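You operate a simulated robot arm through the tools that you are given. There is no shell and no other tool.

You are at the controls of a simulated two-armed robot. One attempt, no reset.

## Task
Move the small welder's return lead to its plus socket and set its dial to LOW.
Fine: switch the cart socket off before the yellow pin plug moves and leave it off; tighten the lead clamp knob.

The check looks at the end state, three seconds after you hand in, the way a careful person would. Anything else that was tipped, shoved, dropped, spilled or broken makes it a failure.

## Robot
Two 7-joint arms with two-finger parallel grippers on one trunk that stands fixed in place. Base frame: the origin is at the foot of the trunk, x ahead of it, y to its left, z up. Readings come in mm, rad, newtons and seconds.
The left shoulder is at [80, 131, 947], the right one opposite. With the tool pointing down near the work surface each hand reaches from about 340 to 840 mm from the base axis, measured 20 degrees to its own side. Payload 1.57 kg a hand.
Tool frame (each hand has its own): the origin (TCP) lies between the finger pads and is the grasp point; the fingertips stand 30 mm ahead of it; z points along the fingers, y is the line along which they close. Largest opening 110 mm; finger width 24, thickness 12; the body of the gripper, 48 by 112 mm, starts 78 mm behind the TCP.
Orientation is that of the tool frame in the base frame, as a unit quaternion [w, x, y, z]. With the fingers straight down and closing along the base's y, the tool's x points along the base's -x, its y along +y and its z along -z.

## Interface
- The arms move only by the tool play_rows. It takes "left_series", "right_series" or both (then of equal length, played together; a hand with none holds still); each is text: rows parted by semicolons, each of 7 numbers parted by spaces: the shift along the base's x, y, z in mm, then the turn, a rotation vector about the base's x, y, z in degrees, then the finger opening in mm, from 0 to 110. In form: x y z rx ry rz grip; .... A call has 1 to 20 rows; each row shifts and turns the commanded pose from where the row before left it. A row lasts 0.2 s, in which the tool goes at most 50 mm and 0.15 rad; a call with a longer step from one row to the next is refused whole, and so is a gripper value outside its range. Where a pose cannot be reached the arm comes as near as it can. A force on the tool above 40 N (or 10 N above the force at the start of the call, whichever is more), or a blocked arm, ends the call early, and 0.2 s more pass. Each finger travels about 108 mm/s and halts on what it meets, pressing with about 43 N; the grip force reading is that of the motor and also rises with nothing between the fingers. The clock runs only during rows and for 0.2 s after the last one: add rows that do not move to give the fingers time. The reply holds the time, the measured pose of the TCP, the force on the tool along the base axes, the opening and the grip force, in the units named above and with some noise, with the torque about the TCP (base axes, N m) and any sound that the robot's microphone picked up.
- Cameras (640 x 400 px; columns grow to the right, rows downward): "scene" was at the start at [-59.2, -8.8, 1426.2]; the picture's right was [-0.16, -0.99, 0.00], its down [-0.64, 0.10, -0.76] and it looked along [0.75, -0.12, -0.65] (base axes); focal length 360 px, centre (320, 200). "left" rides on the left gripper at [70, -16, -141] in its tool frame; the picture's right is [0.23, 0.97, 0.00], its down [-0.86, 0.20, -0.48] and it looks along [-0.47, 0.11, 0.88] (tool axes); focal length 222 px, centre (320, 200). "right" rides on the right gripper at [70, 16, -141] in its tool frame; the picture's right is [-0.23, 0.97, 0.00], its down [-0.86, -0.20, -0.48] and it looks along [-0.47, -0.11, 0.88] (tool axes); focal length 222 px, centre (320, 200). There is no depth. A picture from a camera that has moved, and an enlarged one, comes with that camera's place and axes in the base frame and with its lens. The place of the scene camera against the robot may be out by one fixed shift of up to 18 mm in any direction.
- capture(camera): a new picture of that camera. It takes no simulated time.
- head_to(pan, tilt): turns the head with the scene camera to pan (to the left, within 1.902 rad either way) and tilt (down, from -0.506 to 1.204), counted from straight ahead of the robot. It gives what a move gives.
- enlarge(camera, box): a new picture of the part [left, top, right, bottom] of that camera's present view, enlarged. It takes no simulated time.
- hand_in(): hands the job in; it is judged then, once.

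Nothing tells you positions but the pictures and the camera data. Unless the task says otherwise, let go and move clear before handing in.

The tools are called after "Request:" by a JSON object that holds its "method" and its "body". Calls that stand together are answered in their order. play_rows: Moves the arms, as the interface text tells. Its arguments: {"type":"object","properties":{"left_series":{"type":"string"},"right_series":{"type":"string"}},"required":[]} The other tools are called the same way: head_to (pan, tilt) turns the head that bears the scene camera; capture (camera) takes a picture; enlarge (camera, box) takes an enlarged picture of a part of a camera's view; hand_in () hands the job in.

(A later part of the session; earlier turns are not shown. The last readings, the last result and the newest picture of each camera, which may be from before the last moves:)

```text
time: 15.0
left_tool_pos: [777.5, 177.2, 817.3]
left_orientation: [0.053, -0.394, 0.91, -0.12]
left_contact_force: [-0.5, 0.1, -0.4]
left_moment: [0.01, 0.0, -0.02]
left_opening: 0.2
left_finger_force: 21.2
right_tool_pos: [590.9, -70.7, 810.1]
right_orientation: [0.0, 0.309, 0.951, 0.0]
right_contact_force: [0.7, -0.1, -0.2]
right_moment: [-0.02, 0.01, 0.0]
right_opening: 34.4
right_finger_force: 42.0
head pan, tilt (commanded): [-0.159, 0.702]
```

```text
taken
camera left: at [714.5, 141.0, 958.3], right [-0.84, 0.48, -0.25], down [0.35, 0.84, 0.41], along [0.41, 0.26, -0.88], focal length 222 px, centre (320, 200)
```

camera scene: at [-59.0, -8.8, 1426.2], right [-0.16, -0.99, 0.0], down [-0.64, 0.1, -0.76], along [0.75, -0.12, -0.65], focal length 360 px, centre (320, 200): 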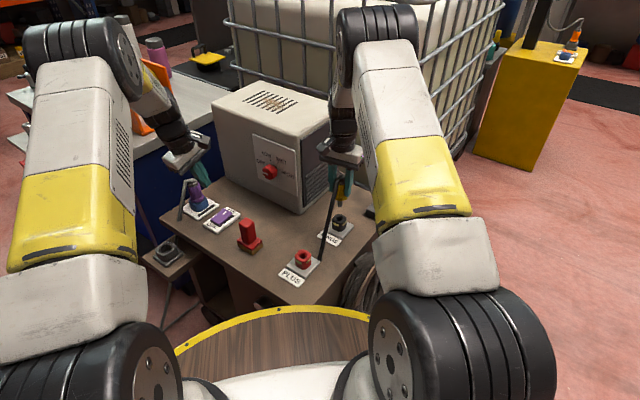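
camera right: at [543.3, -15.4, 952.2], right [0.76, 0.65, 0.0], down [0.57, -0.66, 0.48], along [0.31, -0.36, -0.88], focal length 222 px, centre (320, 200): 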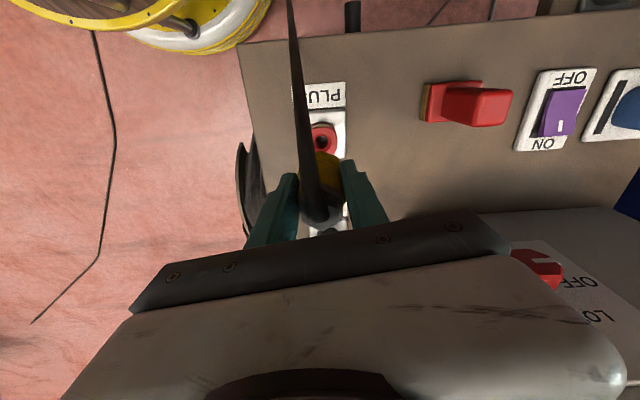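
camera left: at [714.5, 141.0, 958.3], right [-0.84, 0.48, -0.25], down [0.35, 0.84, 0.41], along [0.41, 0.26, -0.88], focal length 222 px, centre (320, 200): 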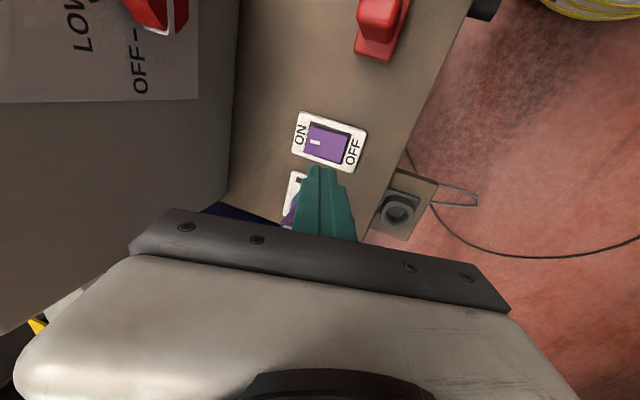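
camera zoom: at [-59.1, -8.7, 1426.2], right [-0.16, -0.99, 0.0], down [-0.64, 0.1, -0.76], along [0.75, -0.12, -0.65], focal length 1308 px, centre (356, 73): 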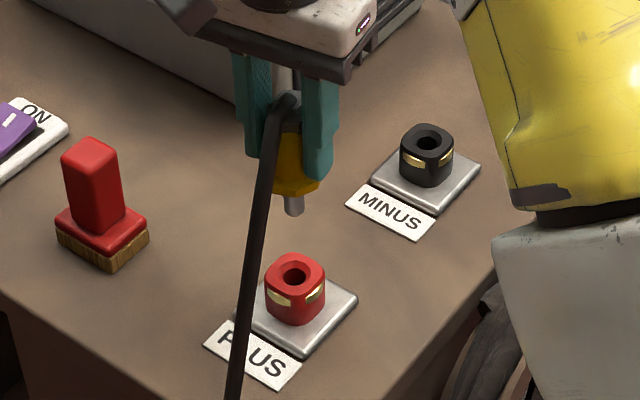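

The camera comparison says the plug needs about 3.3 mm more in +y to line up with PLUS. I'll shift, lower the pin to just above the hole and check again.

Request:
{"method": "play_rows", "body": {"right_series": "0 3.3 -15 0 0 0 10; 0 0 -20 0 0 0 10; 0 0 -20 0 0 0 10; 0 0 0 0 0 0 10"}}

Request:
{"method": "enlarge", "body": {"camera": "right", "box": [290, 60, 370, 240]}}

Request:
{"method": "enlarge", "body": {"camera": "scene", "box": [275, 210, 335, 280]}}

```text
time: 16.0
left_tool_pos: [778.0, 176.5, 817.4]
left_orientation: [0.052, -0.394, 0.91, -0.12]
left_contact_force: [-1.3, -0.2, 0.3]
left_moment: [0.02, -0.03, -0.03]
left_opening: 0.1
left_finger_force: 21.1
right_tool_pos: [590.8, -65.7, 756.7]
right_orientation: [0.0, 0.309, 0.951, 0.0]
right_contact_force: [0.0, 0.4, -0.2]
right_moment: [0.02, 0.03, 0.0]
right_opening: 34.4
right_finger_force: 41.5
head pan, tilt (commanded): [-0.159, 0.702]
```

```text
2.22 times, centred on (330, 150) of right
camera zoom: at [543.3, -11.1, 897.1], right [0.76, 0.65, 0.0], down [0.57, -0.66, 0.48], along [0.31, -0.36, -0.88], focal length 494 px, centre (298, 311)
```

zoom: 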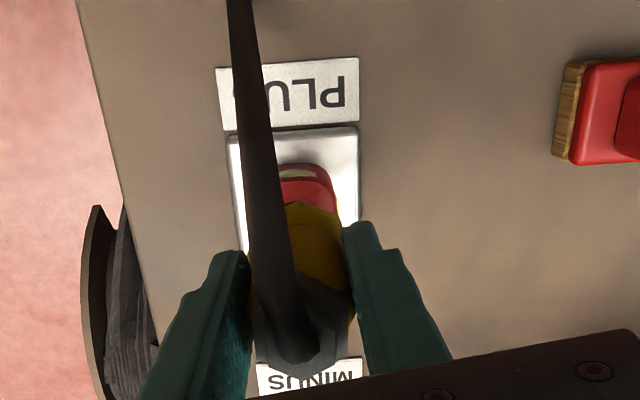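

```text
5.71 times, centred on (305, 245) of scene
camera zoom: at [-59.1, -8.7, 1426.2], right [-0.16, -0.99, 0.0], down [-0.64, 0.1, -0.76], along [0.75, -0.12, -0.65], focal length 2055 px, centre (406, -57)
```

zoom: 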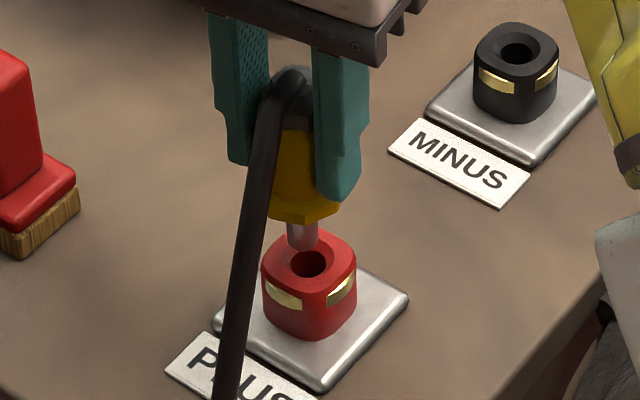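

I see the pin just above the PLUS collar, slightly to the left of the hole. I'll zoom tighter to measure the offset.

Request:
{"method": "enlarge", "body": {"camera": "scene", "box": [290, 235, 322, 259]}}

Request:
{"method": "enlarge", "body": {"camera": "right", "box": [300, 100, 360, 160]}}

```text
16.00 times, centred on (306, 247) of scene
camera zoom: at [-59.1, -8.7, 1426.2], right [-0.16, -0.99, 0.0], down [-0.64, 0.1, -0.76], along [0.75, -0.12, -0.65], focal length 5754 px, centre (544, -552)
```

zoom: 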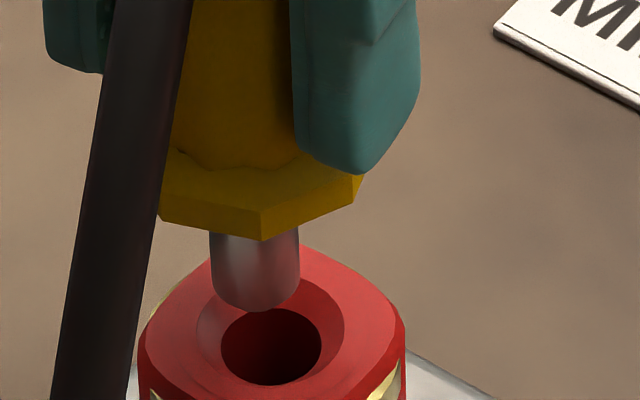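

```text
6.67 times, centred on (330, 130) of right
camera zoom: at [543.3, -11.1, 897.1], right [0.76, 0.65, 0.0], down [0.57, -0.66, 0.48], along [0.31, -0.36, -0.88], focal length 1481 px, centre (253, 667)
```

zoom: 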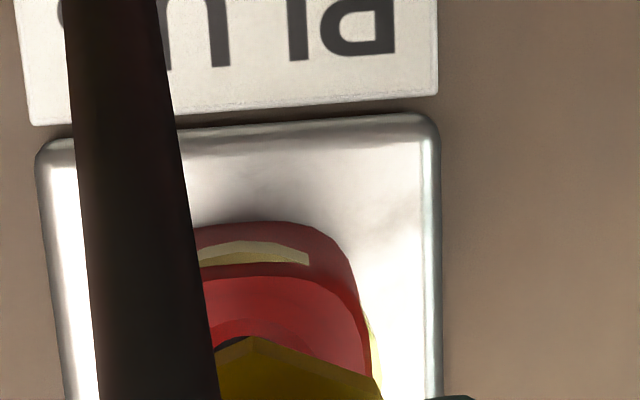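

The hole centre is about 2.4 mm to the right of the pin (toward -y), and the collar has a wide lead-in chamfer. I'll correct and lower a little.

Request:
{"method": "play_rows", "body": {"right_series": "0 -2.4 0 0 0 0 10; 0 0 -6 0 0 0 10; 0 0 0 0 0 0 10"}}

Request:
{"method": "enlarge", "body": {"camera": "scene", "box": [290, 235, 322, 259]}}

Request:
{"method": "enlarge", "body": {"camera": "right", "box": [300, 80, 360, 160]}}

```text
time: 16.8
left_tool_pos: [777.0, 177.3, 817.8]
left_orientation: [0.053, -0.393, 0.91, -0.119]
left_contact_force: [-0.6, 0.4, 0.2]
left_moment: [0.03, -0.01, 0.03]
left_opening: 0.1
left_finger_force: 21.2
right_tool_pos: [592.4, -68.8, 751.2]
right_orientation: [0.0, 0.309, 0.951, -0.001]
right_contact_force: [-0.7, -0.2, -1.4]
right_moment: [-0.02, 0.04, 0.03]
right_opening: 34.2
right_finger_force: 41.7
head pan, tilt (commanded): [-0.159, 0.702]
```

```text
16.00 times, centred on (306, 247) of scene
camera zoom: at [-59.1, -8.7, 1426.2], right [-0.16, -0.99, 0.0], down [-0.64, 0.1, -0.76], along [0.75, -0.12, -0.65], focal length 5754 px, centre (544, -552)
```

zoom: 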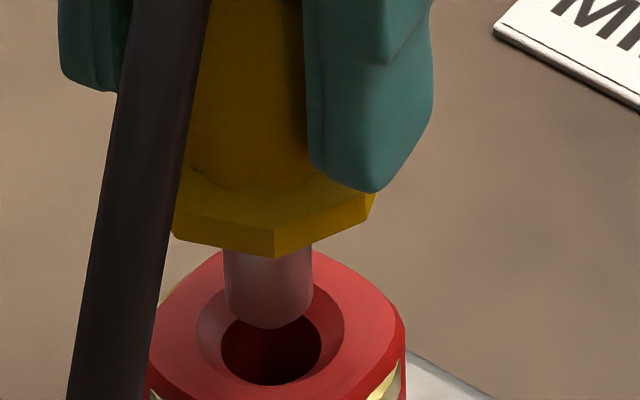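

```text
5.00 times, centred on (330, 120) of right
camera zoom: at [543.9, -13.3, 891.8], right [0.76, 0.65, 0.0], down [0.57, -0.66, 0.48], along [0.31, -0.36, -0.88], focal length 1111 px, centre (270, 600)
```

zoom: 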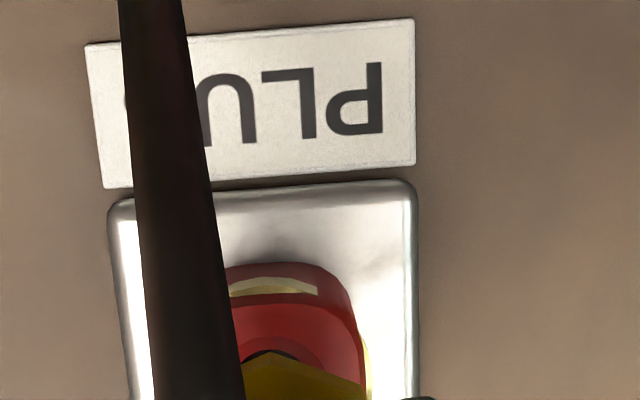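

The pin is now centred on the hole sideways. I'll lower it in small steps and watch the force.

Request:
{"method": "play_rows", "body": {"right_series": "0 0 -4 0 0 0 10; 0 0 -4 0 0 0 10; 0 0 -4 0 0 0 10; 0 0 0 0 0 0 10"}}

Request:
{"method": "enlarge", "body": {"camera": "scene", "box": [290, 235, 322, 259]}}

Request:
{"method": "enlarge", "body": {"camera": "right", "box": [300, 80, 360, 160]}}

```text
time: 17.8
left_tool_pos: [777.5, 177.3, 818.5]
left_orientation: [0.053, -0.394, 0.91, -0.12]
left_contact_force: [-0.7, 0.4, -0.3]
left_moment: [0.01, 0.0, 0.0]
left_opening: 0.1
left_finger_force: 21.2
right_tool_pos: [590.8, -68.7, 740.0]
right_orientation: [0.0, 0.31, 0.951, -0.001]
right_contact_force: [-0.1, -0.4, -1.0]
right_moment: [0.0, 0.02, 0.01]
right_opening: 34.2
right_finger_force: 41.8
head pan, tilt (commanded): [-0.159, 0.702]
```

```text
16.00 times, centred on (306, 247) of scene
camera zoom: at [-59.1, -8.7, 1426.2], right [-0.16, -0.99, 0.0], down [-0.64, 0.1, -0.76], along [0.75, -0.12, -0.65], focal length 5754 px, centre (544, -552)
```

zoom: 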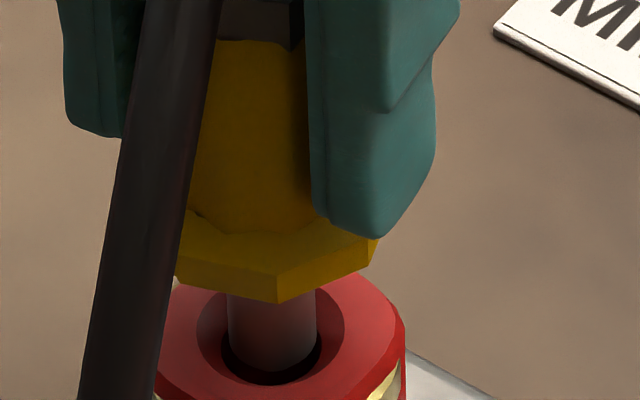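

```text
5.00 times, centred on (330, 120) of right
camera zoom: at [543.8, -13.5, 881.0], right [0.76, 0.65, 0.0], down [0.57, -0.66, 0.48], along [0.31, -0.36, -0.88], focal length 1111 px, centre (270, 600)
```

zoom: 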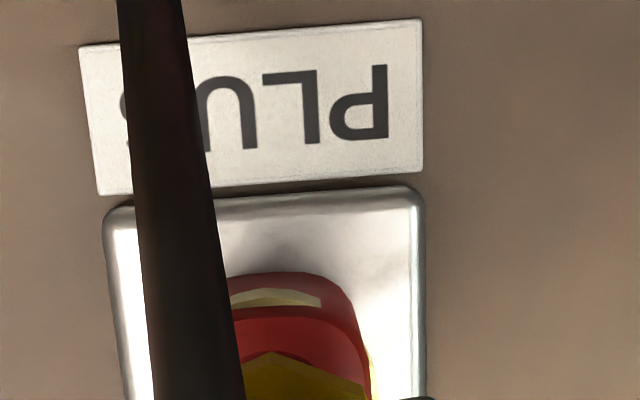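

The pin tip is entering the hole with no contact force. I'll keep pushing down in small steps.

Request:
{"method": "play_rows", "body": {"right_series": "0 0 -3 0 0 0 10; 0 0 -3 0 0 0 10; 0 0 -3 0 0 0 10; 0 0 -3 0 0 0 10; 0 0 0 0 0 0 10"}}

Request:
{"method": "enlarge", "body": {"camera": "scene", "box": [290, 235, 322, 259]}}

```text
time: 19.0
left_tool_pos: [778.1, 177.1, 817.8]
left_orientation: [0.053, -0.394, 0.91, -0.119]
left_contact_force: [0.5, 0.2, 0.4]
left_moment: [0.0, -0.01, 0.04]
left_opening: 0.0
left_finger_force: 21.5
right_tool_pos: [591.6, -67.6, 727.2]
right_orientation: [0.001, 0.309, 0.951, 0.0]
right_contact_force: [-0.4, -0.5, -0.6]
right_moment: [0.01, 0.01, -0.04]
right_opening: 34.1
right_finger_force: 41.7
head pan, tilt (commanded): [-0.159, 0.702]
```

```text
16.00 times, centred on (306, 247) of scene
camera zoom: at [-59.1, -8.7, 1426.2], right [-0.16, -0.99, 0.0], down [-0.64, 0.1, -0.76], along [0.75, -0.12, -0.65], focal length 5754 px, centre (544, -552)
```

zoom: 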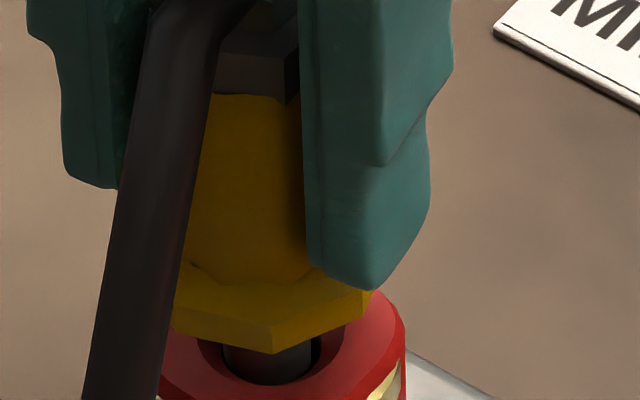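

The pin is in the hole and moving freely. I'll nudge 0.5 mm right and push to seat it.

Request:
{"method": "play_rows", "body": {"right_series": "0 -0.5 -3 0 0 0 10; 0 0 -3 0 0 0 10; 0 0 -3 0 0 0 10; 0 0 -3 0 0 0 10; 0 0 -2 0 0 0 10; 0 0 0 0 0 0 10"}}

Request:
{"method": "enlarge", "body": {"camera": "scene", "box": [285, 225, 325, 275]}}

Request:
{"method": "capture", "body": {"camera": "right"}}

```text
time: 20.4
left_tool_pos: [777.8, 178.1, 816.6]
left_orientation: [0.052, -0.393, 0.91, -0.119]
left_contact_force: [-0.1, -0.4, 0.3]
left_moment: [-0.02, 0.0, -0.01]
left_opening: 0.0
left_finger_force: 21.4
right_tool_pos: [593.0, -68.7, 713.9]
right_orientation: [0.0, 0.309, 0.951, 0.0]
right_contact_force: [-0.8, 1.0, -0.4]
right_moment: [0.04, 0.04, 0.0]
right_opening: 34.0
right_finger_force: 41.7
head pan, tilt (commanded): [-0.159, 0.702]
```

```text
8.00 times, centred on (305, 250) of scene
camera zoom: at [-59.1, -8.7, 1426.2], right [-0.16, -0.99, 0.0], down [-0.64, 0.1, -0.76], along [0.75, -0.12, -0.65], focal length 2877 px, centre (440, -200)
```

zoom: 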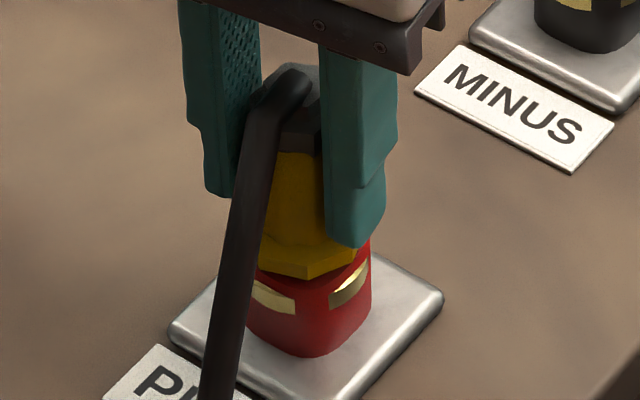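

```text
taken
camera right: at [544.3, -13.4, 854.3], right [0.76, 0.65, 0.0], down [0.57, -0.66, 0.48], along [0.31, -0.36, -0.88], focal length 222 px, centre (320, 200)
```

right: 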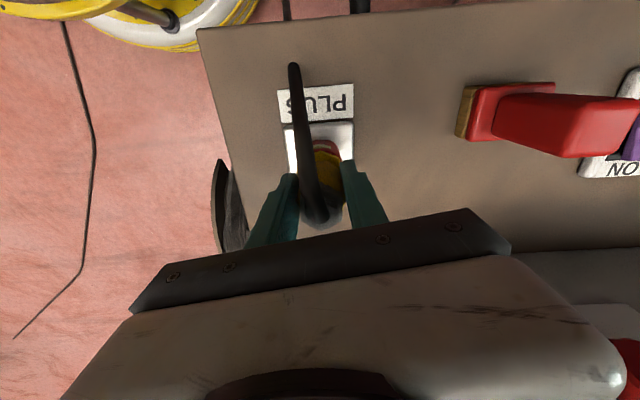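

The plug is nearly seated, about 1 mm off its depth in MINUS. I'll press gently until it bottoms out.

Request:
{"method": "play_rows", "body": {"right_series": "0 0 -1 0 0 0 10; 0 0 -1 0 0 0 10; 0 0 -1 0 0 0 10; 0 0 0 0 0 0 10"}}

Request:
{"method": "enlarge", "body": {"camera": "scene", "box": [285, 225, 325, 275]}}

Request:
{"method": "enlarge", "body": {"camera": "right", "box": [250, 50, 400, 240]}}

```text
time: 21.4
left_tool_pos: [777.1, 179.2, 819.4]
left_orientation: [0.053, -0.393, 0.91, -0.119]
left_contact_force: [-0.5, -0.1, -1.2]
left_moment: [-0.03, 0.0, 0.0]
left_opening: 0.0
left_finger_force: 21.3
right_tool_pos: [590.5, -68.7, 712.5]
right_orientation: [0.001, 0.309, 0.951, 0.001]
right_contact_force: [-5.5, -1.7, 33.3]
right_moment: [-0.31, 0.36, -0.02]
right_opening: 34.4
right_finger_force: 41.8
head pan, tilt (commanded): [-0.159, 0.702]
```

```text
8.00 times, centred on (305, 250) of scene
camera zoom: at [-60.3, -8.7, 1426.1], right [-0.16, -0.99, 0.0], down [-0.64, 0.1, -0.76], along [0.75, -0.12, -0.65], focal length 2877 px, centre (440, -200)
```

zoom: 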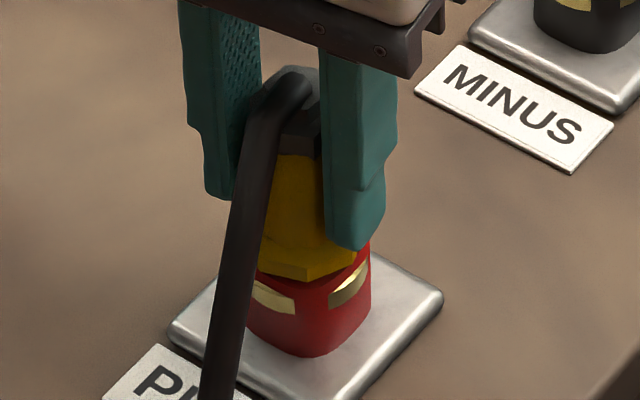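

```text
2.11 times, centred on (325, 145) of right
camera zoom: at [543.8, -13.5, 853.1], right [0.76, 0.65, 0.0], down [0.57, -0.66, 0.48], along [0.32, -0.36, -0.88], focal length 468 px, centre (310, 316)
```

zoom: 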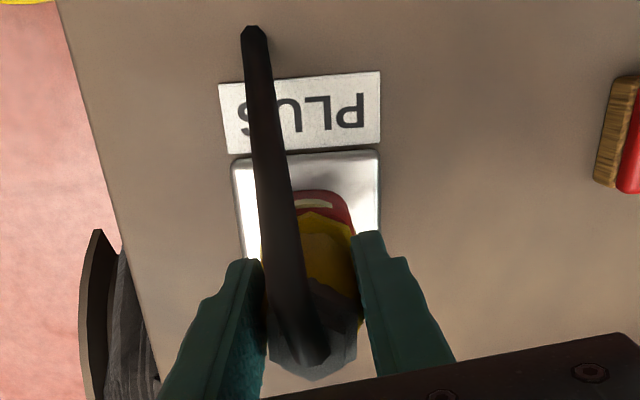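

The force rose to 33 N at the same depth as in MINUS, so the plug is seated. I'll relax the press, open the fingers and lift straight up.

Request:
{"method": "play_rows", "body": {"right_series": "0 0 1.5 0 0 0 20; 0 0 0 0 0 0 40; 0 0 0 0 0 0 60; 0 0 0 0 0 0 75; 0 0 0 0 0 0 75; 0 0 10 0 0 0 75; 0 0 30 0 0 0 75; 0 0 40 0 0 0 75; 0 0 40 0 0 0 75; 0 0 0 0 0 0 75"}}

Request:
{"method": "enlarge", "body": {"camera": "scene", "box": [270, 200, 350, 290]}}

Request:
{"method": "capture", "body": {"camera": "right"}}

Request:
{"method": "capture", "body": {"camera": "scene"}}

```text
time: 23.6
left_tool_pos: [778.2, 178.1, 817.3]
left_orientation: [0.052, -0.394, 0.91, -0.12]
left_contact_force: [0.5, -0.4, 1.0]
left_moment: [0.04, -0.02, 0.02]
left_opening: 0.1
left_finger_force: 21.1
right_tool_pos: [590.2, -68.3, 834.7]
right_orientation: [0.0, 0.309, 0.951, -0.001]
right_contact_force: [0.7, -0.3, 0.6]
right_moment: [0.0, -0.03, -0.01]
right_opening: 75.0
right_finger_force: 0.0
head pan, tilt (commanded): [-0.159, 0.702]
```

```text
4.44 times, centred on (310, 245) of scene
camera zoom: at [-59.1, -8.7, 1426.2], right [-0.16, -0.99, 0.0], down [-0.64, 0.1, -0.76], along [0.75, -0.12, -0.65], focal length 1598 px, centre (364, 0)
```

zoom: 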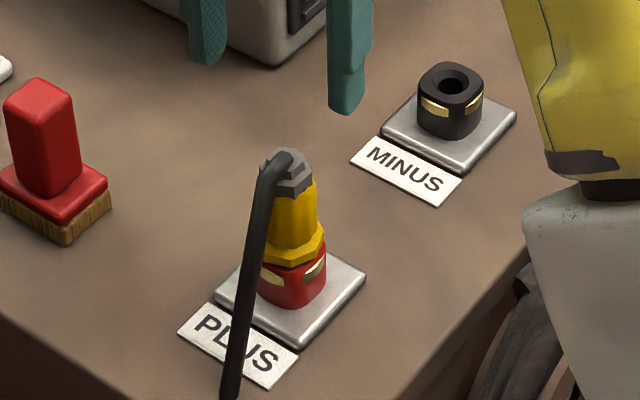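

```text
taken
camera right: at [543.4, -13.0, 974.7], right [0.76, 0.65, 0.0], down [0.57, -0.66, 0.48], along [0.31, -0.36, -0.88], focal length 222 px, centre (320, 200)
```

right: 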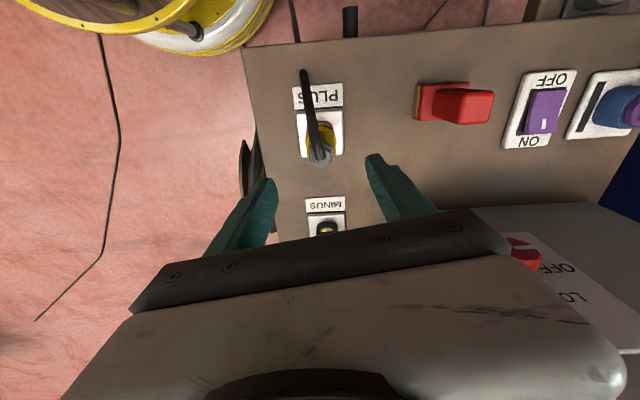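

```text
taken
camera scene: at [-59.1, -8.7, 1426.2], right [-0.16, -0.99, 0.0], down [-0.64, 0.1, -0.76], along [0.75, -0.12, -0.65], focal length 360 px, centre (320, 200)
```

scene: 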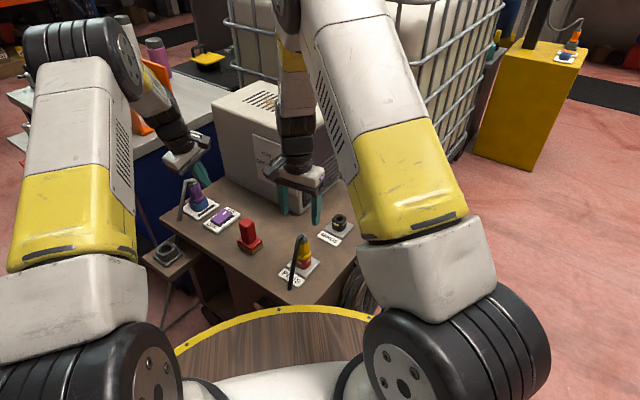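

The plug is upright in PLUS, with the same seat gap it had in MINUS. Next I'll move the right hand high across toward the green clamp knob at about (767, -350) for a closer look.

Request:
{"method": "play_rows", "body": {"right_series": "20.7 -36 3 0 0 0 90; 20.7 -36 3 0 0 0 90; 20.7 -36 3 0 0 0 90; 20.7 -36 3 0 0 0 90; 20.7 -36 3 0 0 0 90; 20.7 -36 0 0 0 0 90; 20.7 -36 0 0 0 0 90; 0 0 0 0 0 0 90"}}

Request:
{"method": "capture", "body": {"camera": "right"}}

Request:
{"method": "capture", "body": {"camera": "scene"}}

```text
time: 25.4
left_tool_pos: [777.2, 178.1, 817.5]
left_orientation: [0.053, -0.394, 0.91, -0.119]
left_contact_force: [-0.2, 0.3, -0.3]
left_moment: [-0.05, 0.0, -0.01]
left_opening: 0.1
left_finger_force: 21.4
right_tool_pos: [738.2, -320.6, 848.0]
right_orientation: [0.0, 0.309, 0.951, 0.0]
right_contact_force: [0.4, 0.2, 0.6]
right_moment: [0.0, 0.02, -0.02]
right_opening: 90.0
right_finger_force: 0.1
head pan, tilt (commanded): [-0.159, 0.702]
```

```text
taken
camera right: at [689.9, -265.8, 988.8], right [0.76, 0.65, 0.0], down [0.57, -0.66, 0.48], along [0.31, -0.36, -0.88], focal length 222 px, centre (320, 200)
```

right: 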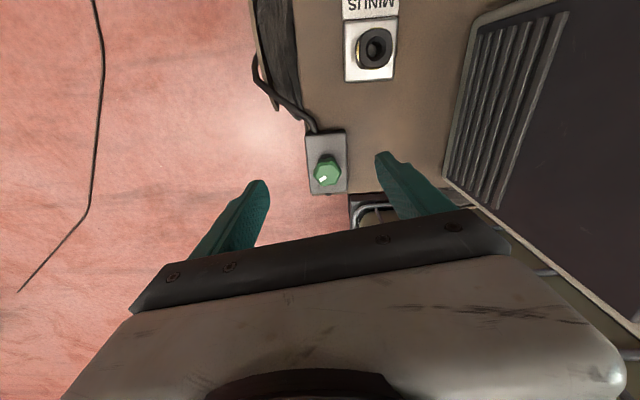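

```text
taken
camera scene: at [-59.1, -8.8, 1426.2], right [-0.16, -0.99, 0.0], down [-0.64, 0.1, -0.76], along [0.75, -0.12, -0.65], focal length 360 px, centre (320, 200)
```

scene: 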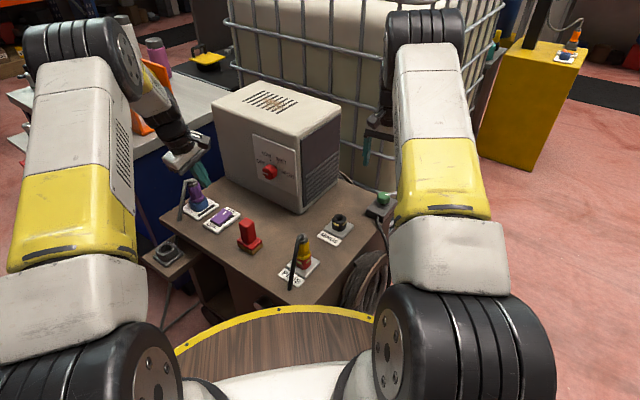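

Request:
{"method": "enlarge", "body": {"camera": "right", "box": [290, 110, 370, 210]}}

Request:
{"method": "enlarge", "body": {"camera": "scene", "box": [350, 175, 410, 235]}}

```text
4.00 times, centred on (330, 160) of right
camera zoom: at [689.9, -265.8, 988.8], right [0.76, 0.65, 0.0], down [0.57, -0.66, 0.48], along [0.31, -0.36, -0.88], focal length 888 px, centre (280, 360)
```

zoom: 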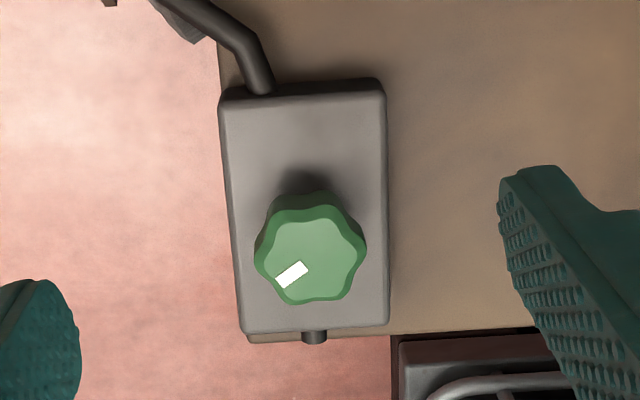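

```text
6.67 times, centred on (380, 205) of scene
camera zoom: at [-59.1, -8.8, 1426.2], right [-0.16, -0.99, 0.0], down [-0.64, 0.1, -0.76], along [0.75, -0.12, -0.65], focal length 2398 px, centre (-80, 167)
```

zoom: 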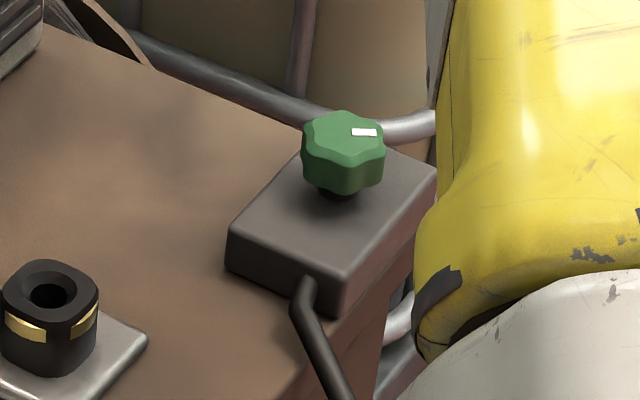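

The green knob is at about (779, -352, 680) on a box whose top is at z = 646. This is near the reach limit, and a cage stands behind it, so I'll check the clearance before going in.

Request:
{"method": "enlarge", "body": {"camera": "scene", "box": [330, 60, 470, 220]}}

Request:
{"method": "enlarge", "body": {"camera": "right", "box": [320, 150, 640, 350]}}

```text
2.50 times, centred on (400, 140) of scene
camera zoom: at [-59.1, -8.8, 1426.2], right [-0.16, -0.99, 0.0], down [-0.64, 0.1, -0.76], along [0.75, -0.12, -0.65], focal length 899 px, centre (120, 350)
```

zoom: 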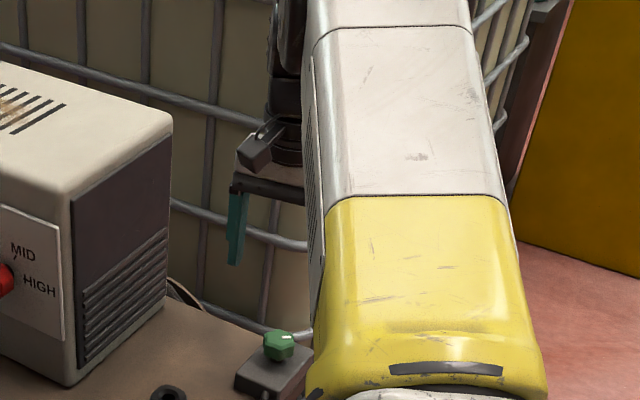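

```text
2.00 times, centred on (480, 250) of right
camera zoom: at [689.9, -265.8, 988.8], right [0.76, 0.65, 0.0], down [0.57, -0.66, 0.48], along [0.31, -0.36, -0.88], focal length 444 px, centre (0, 100)
```

zoom: 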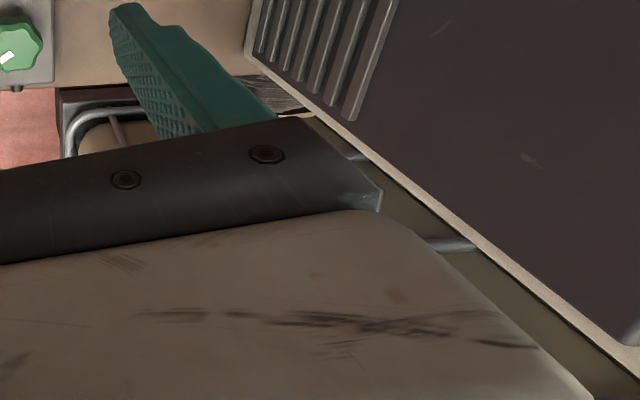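

The cage sits well behind the clamp, so there's room. I'll move the right hand above the knob while turning the wrist anticlockwise, which leaves a long clockwise stroke.

Request:
{"method": "play_rows", "body": {"right_series": "4.2 -3.2 -6 0 0 7.6 90; 4.2 -3.2 -6 0 0 7.6 90; 4.2 -3.2 -6 0 0 7.6 90; 4.2 -3.2 -6 0 0 7.6 90; 4.2 -3.2 -6 0 0 7.6 90; 4.2 -3.2 -6 0 0 7.6 90; 4.2 -3.2 -6 0 0 7.6 90; 4.2 -3.2 -6 0 0 7.6 90; 4.2 -3.2 -6 0 0 7.6 90; 4.2 -3.2 -6 0 0 7.6 90; 0 0 0 0 0 0 90; 0 0 0 0 0 0 90"}}

Request:
{"method": "capture", "body": {"camera": "right"}}

Request:
{"method": "enlarge", "body": {"camera": "scene", "box": [330, 100, 450, 240]}}

```text
time: 28.0
left_tool_pos: [777.3, 178.5, 817.6]
left_orientation: [0.053, -0.394, 0.91, -0.119]
left_contact_force: [-0.1, 0.5, 0.1]
left_moment: [0.02, 0.0, -0.01]
left_opening: 0.0
left_finger_force: 21.5
right_tool_pos: [777.5, -351.7, 787.2]
right_orientation: [0.0, -0.342, 0.94, 0.0]
right_contact_force: [0.6, -0.1, -0.9]
right_moment: [-0.01, 0.02, 0.03]
right_opening: 90.3
right_finger_force: 0.0
head pan, tilt (commanded): [-0.159, 0.702]
```

```text
taken
camera right: at [713.4, -383.3, 927.9], right [-0.45, 0.89, 0.0], down [0.78, 0.4, 0.48], along [0.43, 0.22, -0.88], focal length 222 px, centre (320, 200)
```

right: 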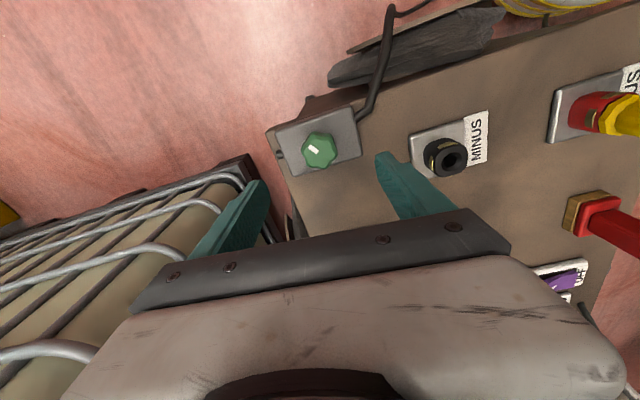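

```text
2.86 times, centred on (390, 170) of scene
camera zoom: at [-59.1, -8.8, 1426.2], right [-0.16, -0.99, 0.0], down [-0.64, 0.1, -0.76], along [0.75, -0.12, -0.65], focal length 1028 px, centre (120, 286)
```

zoom: 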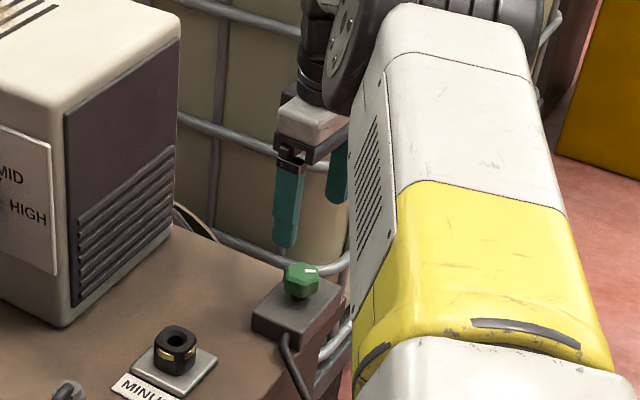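

The hand reached the spot above the knob and the cage is well away. I'll refine the knob position from here.

Request:
{"method": "enlarge", "body": {"camera": "right", "box": [260, 90, 380, 190]}}

Request:
{"method": "enlarge", "body": {"camera": "scene", "box": [360, 180, 400, 220]}}

```text
4.00 times, centred on (320, 140) of right
camera zoom: at [713.4, -383.3, 927.9], right [-0.45, 0.89, 0.0], down [0.78, 0.4, 0.48], along [0.43, 0.22, -0.88], focal length 888 px, centre (320, 440)
```

zoom: 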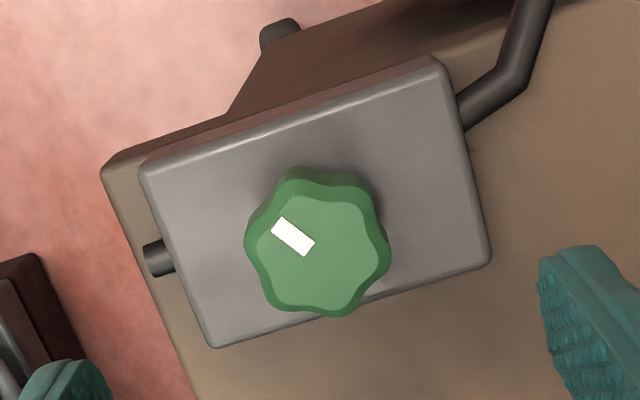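

```text
10.00 times, centred on (380, 200) of scene
camera zoom: at [-59.1, -8.8, 1426.2], right [-0.16, -0.99, 0.0], down [-0.64, 0.1, -0.76], along [0.75, -0.12, -0.65], focal length 3596 px, centre (-280, 200)
```

zoom: 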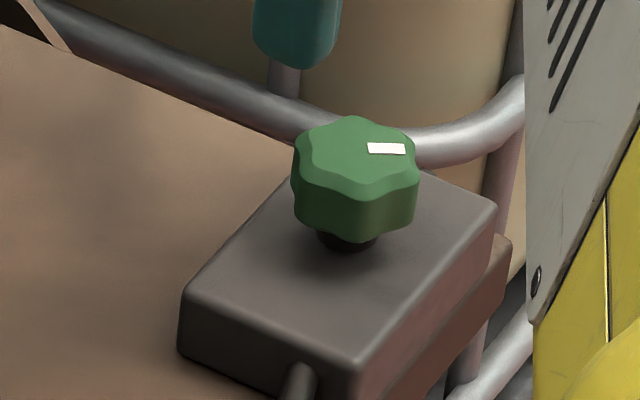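

The knob centre is at about (778, -350, 685), directly under the hand. I'll descend with the fingers astride it and close.

Request:
{"method": "play_rows", "body": {"right_series": "0.4 0.2 -35 0 0 0 90; 0 0 -35 0 0 0 90; 0 0 -22 0 0 0 90; 0 0 0 0 0 0 70; 0 0 0 0 0 0 50; 0 0 0 0 0 0 25; 0 0 0 0 0 0 25; 0 0 0 0 0 0 25"}}

Request:
{"method": "capture", "body": {"camera": "right"}}

Request:
{"method": "enlarge", "body": {"camera": "scene", "box": [350, 160, 420, 230]}}

```text
time: 29.8
left_tool_pos: [777.7, 177.4, 817.2]
left_orientation: [0.053, -0.394, 0.91, -0.119]
left_contact_force: [0.2, 0.4, -0.3]
left_moment: [0.01, 0.01, -0.01]
left_opening: 0.1
left_finger_force: 20.7
right_tool_pos: [778.8, -353.1, 697.2]
right_orientation: [0.0, -0.342, 0.94, 0.0]
right_contact_force: [3.6, -2.5, -3.3]
right_moment: [-0.07, -0.14, 0.02]
right_opening: 40.5
right_finger_force: 45.3
head pan, tilt (commanded): [-0.159, 0.702]
```

```text
taken
camera right: at [714.3, -383.3, 837.0], right [-0.45, 0.89, 0.0], down [0.78, 0.4, 0.48], along [0.43, 0.22, -0.88], focal length 222 px, centre (320, 200)
```

right: 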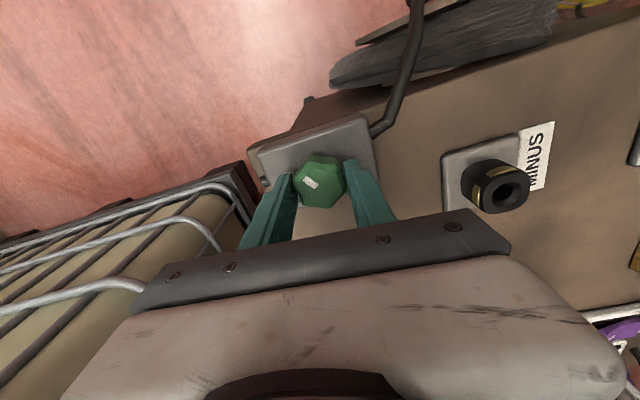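

```text
5.71 times, centred on (385, 195) of scene
camera zoom: at [-58.9, -8.9, 1426.2], right [-0.16, -0.99, 0.0], down [-0.64, 0.1, -0.76], along [0.75, -0.12, -0.65], focal length 2055 px, centre (-51, 229)
```

zoom: 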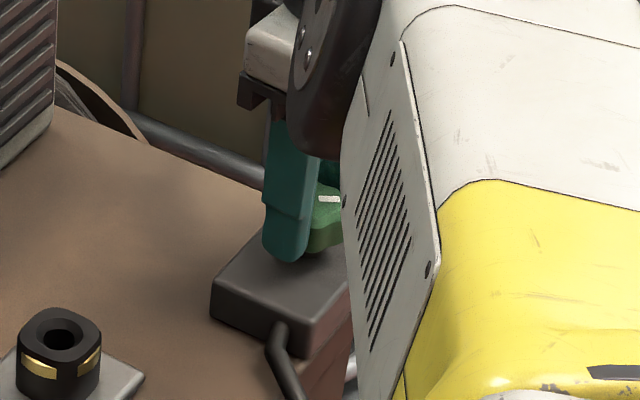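

The knob is gripped at 40.5 mm. I'll turn it clockwise as seen from above and watch the torque.

Request:
{"method": "play_rows", "body": {"right_series": "0 0 0 0 0 -6 25; 0 0 0 0 0 -8 25; 0 0 0 0 0 -8 25; 0 0 0 0 0 -8 25; 0 0 0 0 0 0 25"}}

Request:
{"method": "enlarge", "body": {"camera": "right", "box": [240, 90, 420, 240]}}

```text
time: 31.0
left_tool_pos: [777.4, 177.5, 817.6]
left_orientation: [0.053, -0.393, 0.91, -0.119]
left_contact_force: [-0.1, -0.2, 0.0]
left_moment: [0.01, 0.03, -0.01]
left_opening: 0.0
left_finger_force: 21.6
right_tool_pos: [778.9, -353.1, 695.2]
right_orientation: [0.0, -0.086, 0.996, -0.001]
right_contact_force: [4.6, -0.1, -2.0]
right_moment: [-0.02, -0.21, 0.04]
right_opening: 40.5
right_finger_force: 45.2
head pan, tilt (commanded): [-0.159, 0.702]
```

```text
2.67 times, centred on (330, 165) of right
camera zoom: at [706.7, -347.1, 836.5], right [0.06, 1.0, 0.0], down [0.88, -0.05, 0.48], along [0.48, -0.03, -0.88], focal length 592 px, centre (293, 293)
```

zoom: 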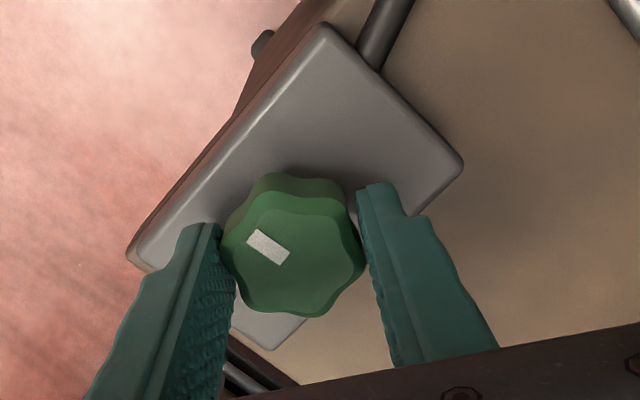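

The knob turns with the hand and shows little torque. I'll keep turning clockwise.

Request:
{"method": "play_rows", "body": {"right_series": "0 0 0 0 0 -8 25; 0 0 0 0 0 -8 25; 0 0 0 0 0 -8 25; 0 0 0 0 0 -8 25; 0 0 0 0 0 -8 25; 0 0 0 0 0 -8 25; 0 0 0 0 0 0 25"}}

Request:
{"method": "enlarge", "body": {"camera": "right", "box": [240, 90, 420, 240]}}

```text
time: 32.6
left_tool_pos: [777.2, 178.4, 817.7]
left_orientation: [0.053, -0.393, 0.91, -0.119]
left_contact_force: [-0.6, -0.6, -0.2]
left_moment: [0.04, 0.01, -0.01]
left_opening: 0.0
left_finger_force: 21.0
right_tool_pos: [780.3, -351.4, 696.4]
right_orientation: [-0.002, 0.325, 0.946, 0.0]
right_contact_force: [5.0, 5.5, -11.3]
right_moment: [0.03, -0.27, -0.01]
right_opening: 40.6
right_finger_force: 45.5
head pan, tilt (commanded): [-0.159, 0.702]
```

```text
2.67 times, centred on (330, 165) of right
camera zoom: at [733.6, -295.5, 836.1], right [0.78, 0.63, 0.0], down [0.55, -0.68, 0.48], along [0.3, -0.37, -0.88], focal length 592 px, centre (293, 293)
```

zoom: 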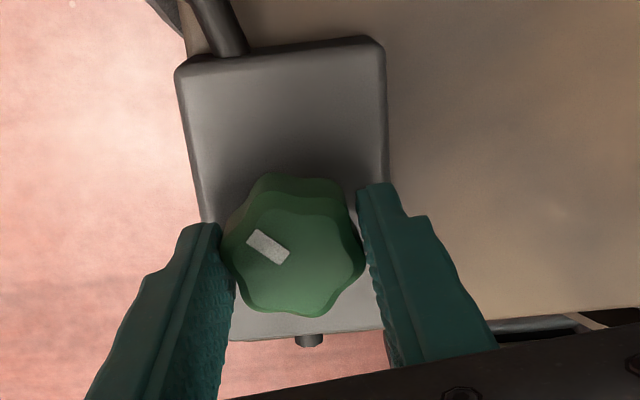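

It has turned about 78° so far, and the knob is starting to draw down a little. I'll continue clockwise while following it down slightly.

Request:
{"method": "play_rows", "body": {"right_series": "0 0 -0.5 0 0 -8 25; 0 0 -0.5 0 0 -8 25; 0 0 0 0 0 -8 25; 0 0 0 0 0 -8 25; 0 0 0 0 0 -8 25; 0 0 0 0 0 0 25"}}

Request:
{"method": "enlarge", "body": {"camera": "right", "box": [240, 90, 420, 240]}}

Request:
{"method": "capture", "body": {"camera": "scene"}}

```text
time: 34.0
left_tool_pos: [777.7, 178.4, 817.9]
left_orientation: [0.053, -0.393, 0.91, -0.12]
left_contact_force: [0.4, -0.2, 0.4]
left_moment: [-0.05, 0.01, -0.06]
left_opening: 0.0
left_finger_force: 20.9
right_tool_pos: [779.7, -352.3, 693.8]
right_orientation: [-0.001, 0.63, 0.776, -0.001]
right_contact_force: [-2.1, 5.8, -5.2]
right_moment: [0.47, 0.07, -0.02]
right_opening: 40.2
right_finger_force: 45.0
head pan, tilt (commanded): [-0.159, 0.702]
```

```text
2.67 times, centred on (330, 165) of right
camera zoom: at [780.0, -279.6, 835.2], right [1.0, -0.02, 0.0], down [-0.02, -0.88, 0.48], along [-0.01, -0.48, -0.88], focal length 592 px, centre (293, 293)
```

zoom: 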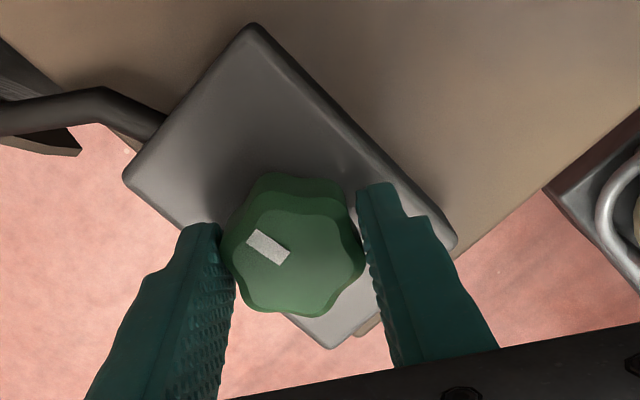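

```text
taken
camera scene: at [-59.0, -8.7, 1426.2], right [-0.16, -0.99, 0.0], down [-0.64, 0.1, -0.76], along [0.75, -0.12, -0.65], focal length 360 px, centre (320, 200)
```

scene: 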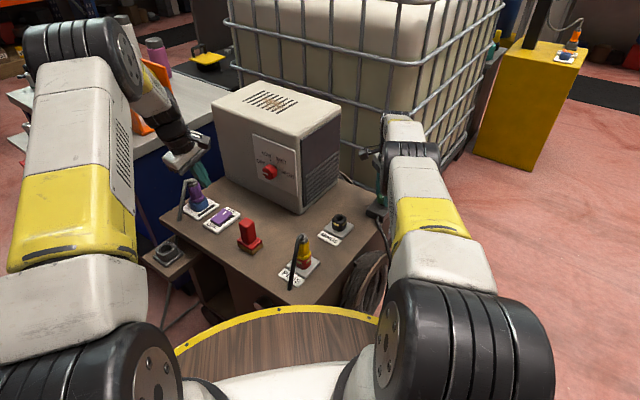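

About 118° so far and no stop yet. I'll keep turning clockwise, watching for a hard stop or a wrist limit.

Request:
{"method": "play_rows", "body": {"right_series": "0 0 -0.3 0 0 -8 25; 0 0 -0.3 0 0 -8 25; 0 0 0 0 0 -8 25; 0 0 0 0 0 -8 25; 0 0 0 0 0 0 25"}}

Request:
{"method": "enlarge", "body": {"camera": "right", "box": [240, 90, 420, 240]}}

Request:
{"method": "capture", "body": {"camera": "scene"}}

```text
time: 35.2
left_tool_pos: [777.6, 178.0, 817.6]
left_orientation: [0.053, -0.394, 0.91, -0.119]
left_contact_force: [0.5, 0.5, 1.0]
left_moment: [-0.01, -0.05, 0.03]
left_opening: 0.0
left_finger_force: 21.2
right_tool_pos: [779.2, -351.7, 694.3]
right_orientation: [0.0, 0.82, 0.573, -0.001]
right_contact_force: [-2.1, 2.1, -4.7]
right_moment: [0.08, -0.1, -0.04]
right_opening: 40.3
right_finger_force: 44.6
head pan, tilt (commanded): [-0.159, 0.702]
```

```text
2.67 times, centred on (330, 165) of right
camera zoom: at [817.4, -291.2, 834.6], right [0.84, -0.55, 0.0], down [-0.48, -0.73, 0.48], along [-0.26, -0.4, -0.88], focal length 592 px, centre (293, 293)
```

zoom: 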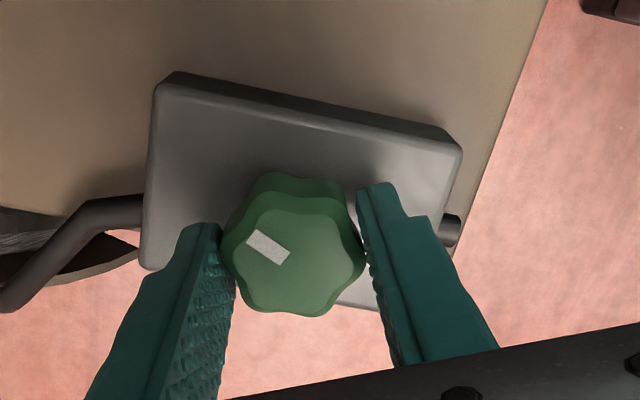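

```text
taken
camera scene: at [-58.9, -8.8, 1426.2], right [-0.16, -0.99, 0.0], down [-0.64, 0.1, -0.76], along [0.75, -0.12, -0.65], focal length 360 px, centre (320, 200)
```

scene: 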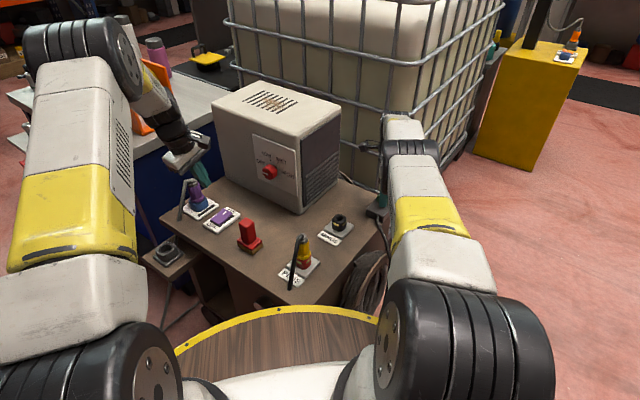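

At 150° it's still turning freely. I'll continue clockwise.

Request:
{"method": "play_rows", "body": {"right_series": "0 0 -0.2 0 0 -8 25; 0 0 -0.2 0 0 -8 25; 0 0 0 0 0 -8 25; 0 0 0 0 0 -8 25; 0 0 0 0 0 0 25"}}

Request:
{"method": "enlarge", "body": {"camera": "right", "box": [240, 90, 420, 240]}}

```text
time: 36.4
left_tool_pos: [777.3, 177.9, 818.0]
left_orientation: [0.053, -0.394, 0.91, -0.119]
left_contact_force: [-0.3, 1.0, -0.3]
left_moment: [0.02, 0.0, -0.01]
left_opening: 0.0
left_finger_force: 21.1
right_tool_pos: [779.1, -351.8, 693.0]
right_orientation: [0.0, 0.946, 0.326, -0.001]
right_contact_force: [-0.7, 0.4, -6.2]
right_moment: [-0.11, 0.0, 0.01]
right_opening: 40.1
right_finger_force: 45.3
head pan, tilt (commanded): [-0.159, 0.702]
```

```text
2.67 times, centred on (330, 165) of right
camera zoom: at [843.1, -321.3, 834.2], right [0.42, -0.91, 0.0], down [-0.8, -0.37, 0.48], along [-0.43, -0.2, -0.88], focal length 592 px, centre (293, 293)
```

zoom: 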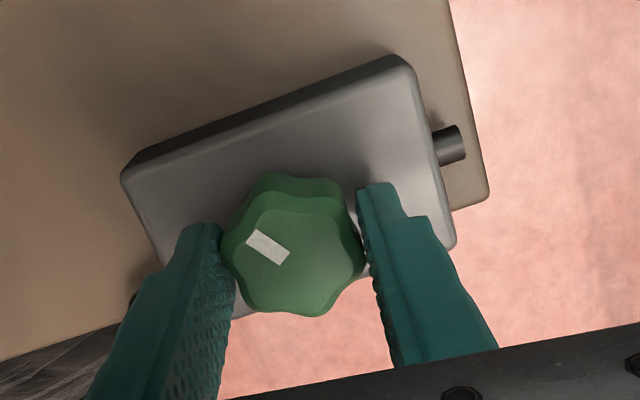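

At 182° it's still free, so I'll go on.

Request:
{"method": "play_rows", "body": {"right_series": "0 0 -0.2 0 0 -8 25; 0 0 -0.2 0 0 -8 25; 0 0 0 0 0 -8 25; 0 0 0 0 0 -8 25; 0 0 0 0 0 0 25"}}

Request:
{"method": "enlarge", "body": {"camera": "right", "box": [240, 90, 420, 240]}}

Request:
{"method": "capture", "body": {"camera": "scene"}}

```text
time: 37.6
left_tool_pos: [777.7, 178.4, 818.1]
left_orientation: [0.053, -0.394, 0.91, -0.12]
left_contact_force: [0.2, 0.2, 0.3]
left_moment: [0.0, -0.04, 0.02]
left_opening: 0.0
left_finger_force: 21.4
right_tool_pos: [779.4, -351.8, 692.5]
right_orientation: [0.0, 0.999, 0.052, 0.0]
right_contact_force: [-0.3, 3.4, -2.7]
right_moment: [-0.01, 0.03, -0.09]
right_opening: 40.3
right_finger_force: 45.0
head pan, tilt (commanded): [-0.159, 0.702]
```

```text
2.67 times, centred on (330, 165) of right
camera zoom: at [849.1, -360.2, 833.6], right [-0.13, -0.99, 0.0], down [-0.87, 0.11, 0.48], along [-0.47, 0.06, -0.88], focal length 592 px, centre (293, 293)
```

zoom: 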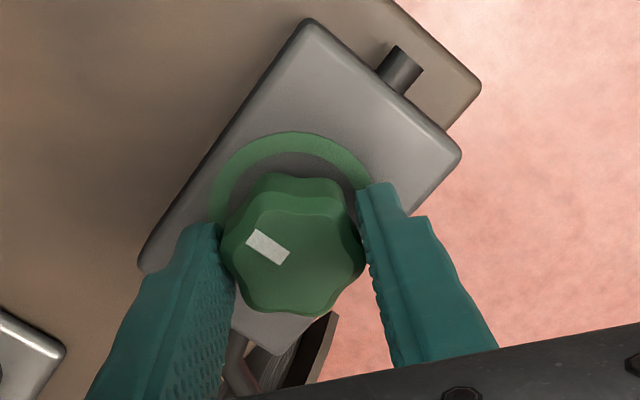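

```text
taken
camera scene: at [-59.0, -8.7, 1426.2], right [-0.16, -0.99, 0.0], down [-0.64, 0.1, -0.76], along [0.75, -0.12, -0.65], focal length 360 px, centre (320, 200)
```

scene: 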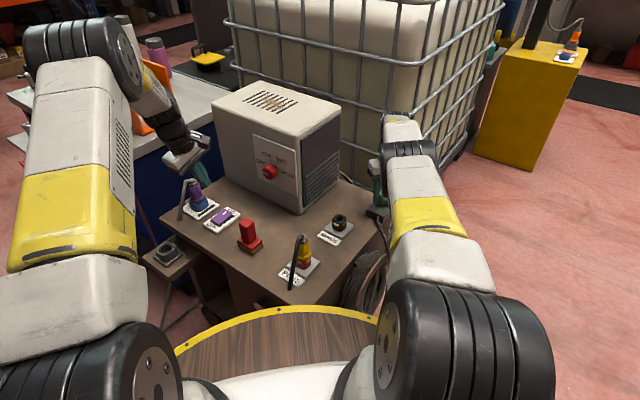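

A green ring has appeared around the knob base after about 214°, which looks like a "tight" indicator. I'll give it a few more degrees as margin.

Request:
{"method": "play_rows", "body": {"right_series": "0 0 0 0 0 -6 25; 0 0 0 0 0 -6 25; 0 0 0 0 0 0 25"}}

Request:
{"method": "enlarge", "body": {"camera": "right", "box": [240, 90, 420, 240]}}

```text
time: 38.4
left_tool_pos: [777.1, 178.1, 817.5]
left_orientation: [0.053, -0.393, 0.91, -0.12]
left_contact_force: [-0.3, 0.5, 0.4]
left_moment: [0.01, -0.04, 0.02]
left_opening: 0.0
left_finger_force: 21.3
right_tool_pos: [779.1, -352.7, 692.8]
right_orientation: [0.0, 0.999, -0.053, -0.001]
right_contact_force: [-0.8, 3.6, -5.3]
right_moment: [0.0, -0.12, -0.07]
right_opening: 40.0
right_finger_force: 45.1
head pan, tilt (commanded): [-0.159, 0.702]
```

```text
2.67 times, centred on (330, 165) of right
camera zoom: at [845.4, -374.8, 833.5], right [-0.33, -0.94, 0.0], down [-0.83, 0.29, 0.48], along [-0.45, 0.16, -0.88], focal length 592 px, centre (293, 293)
```

zoom: 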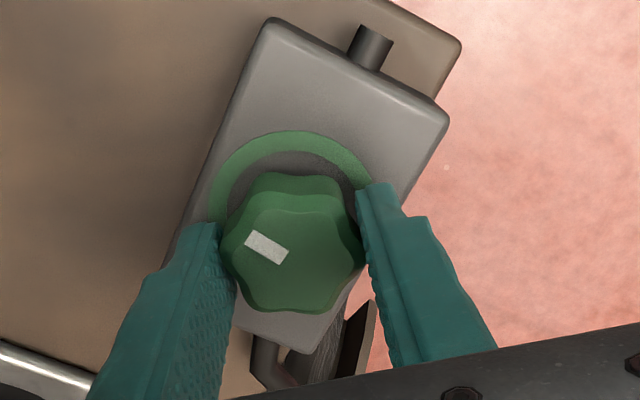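

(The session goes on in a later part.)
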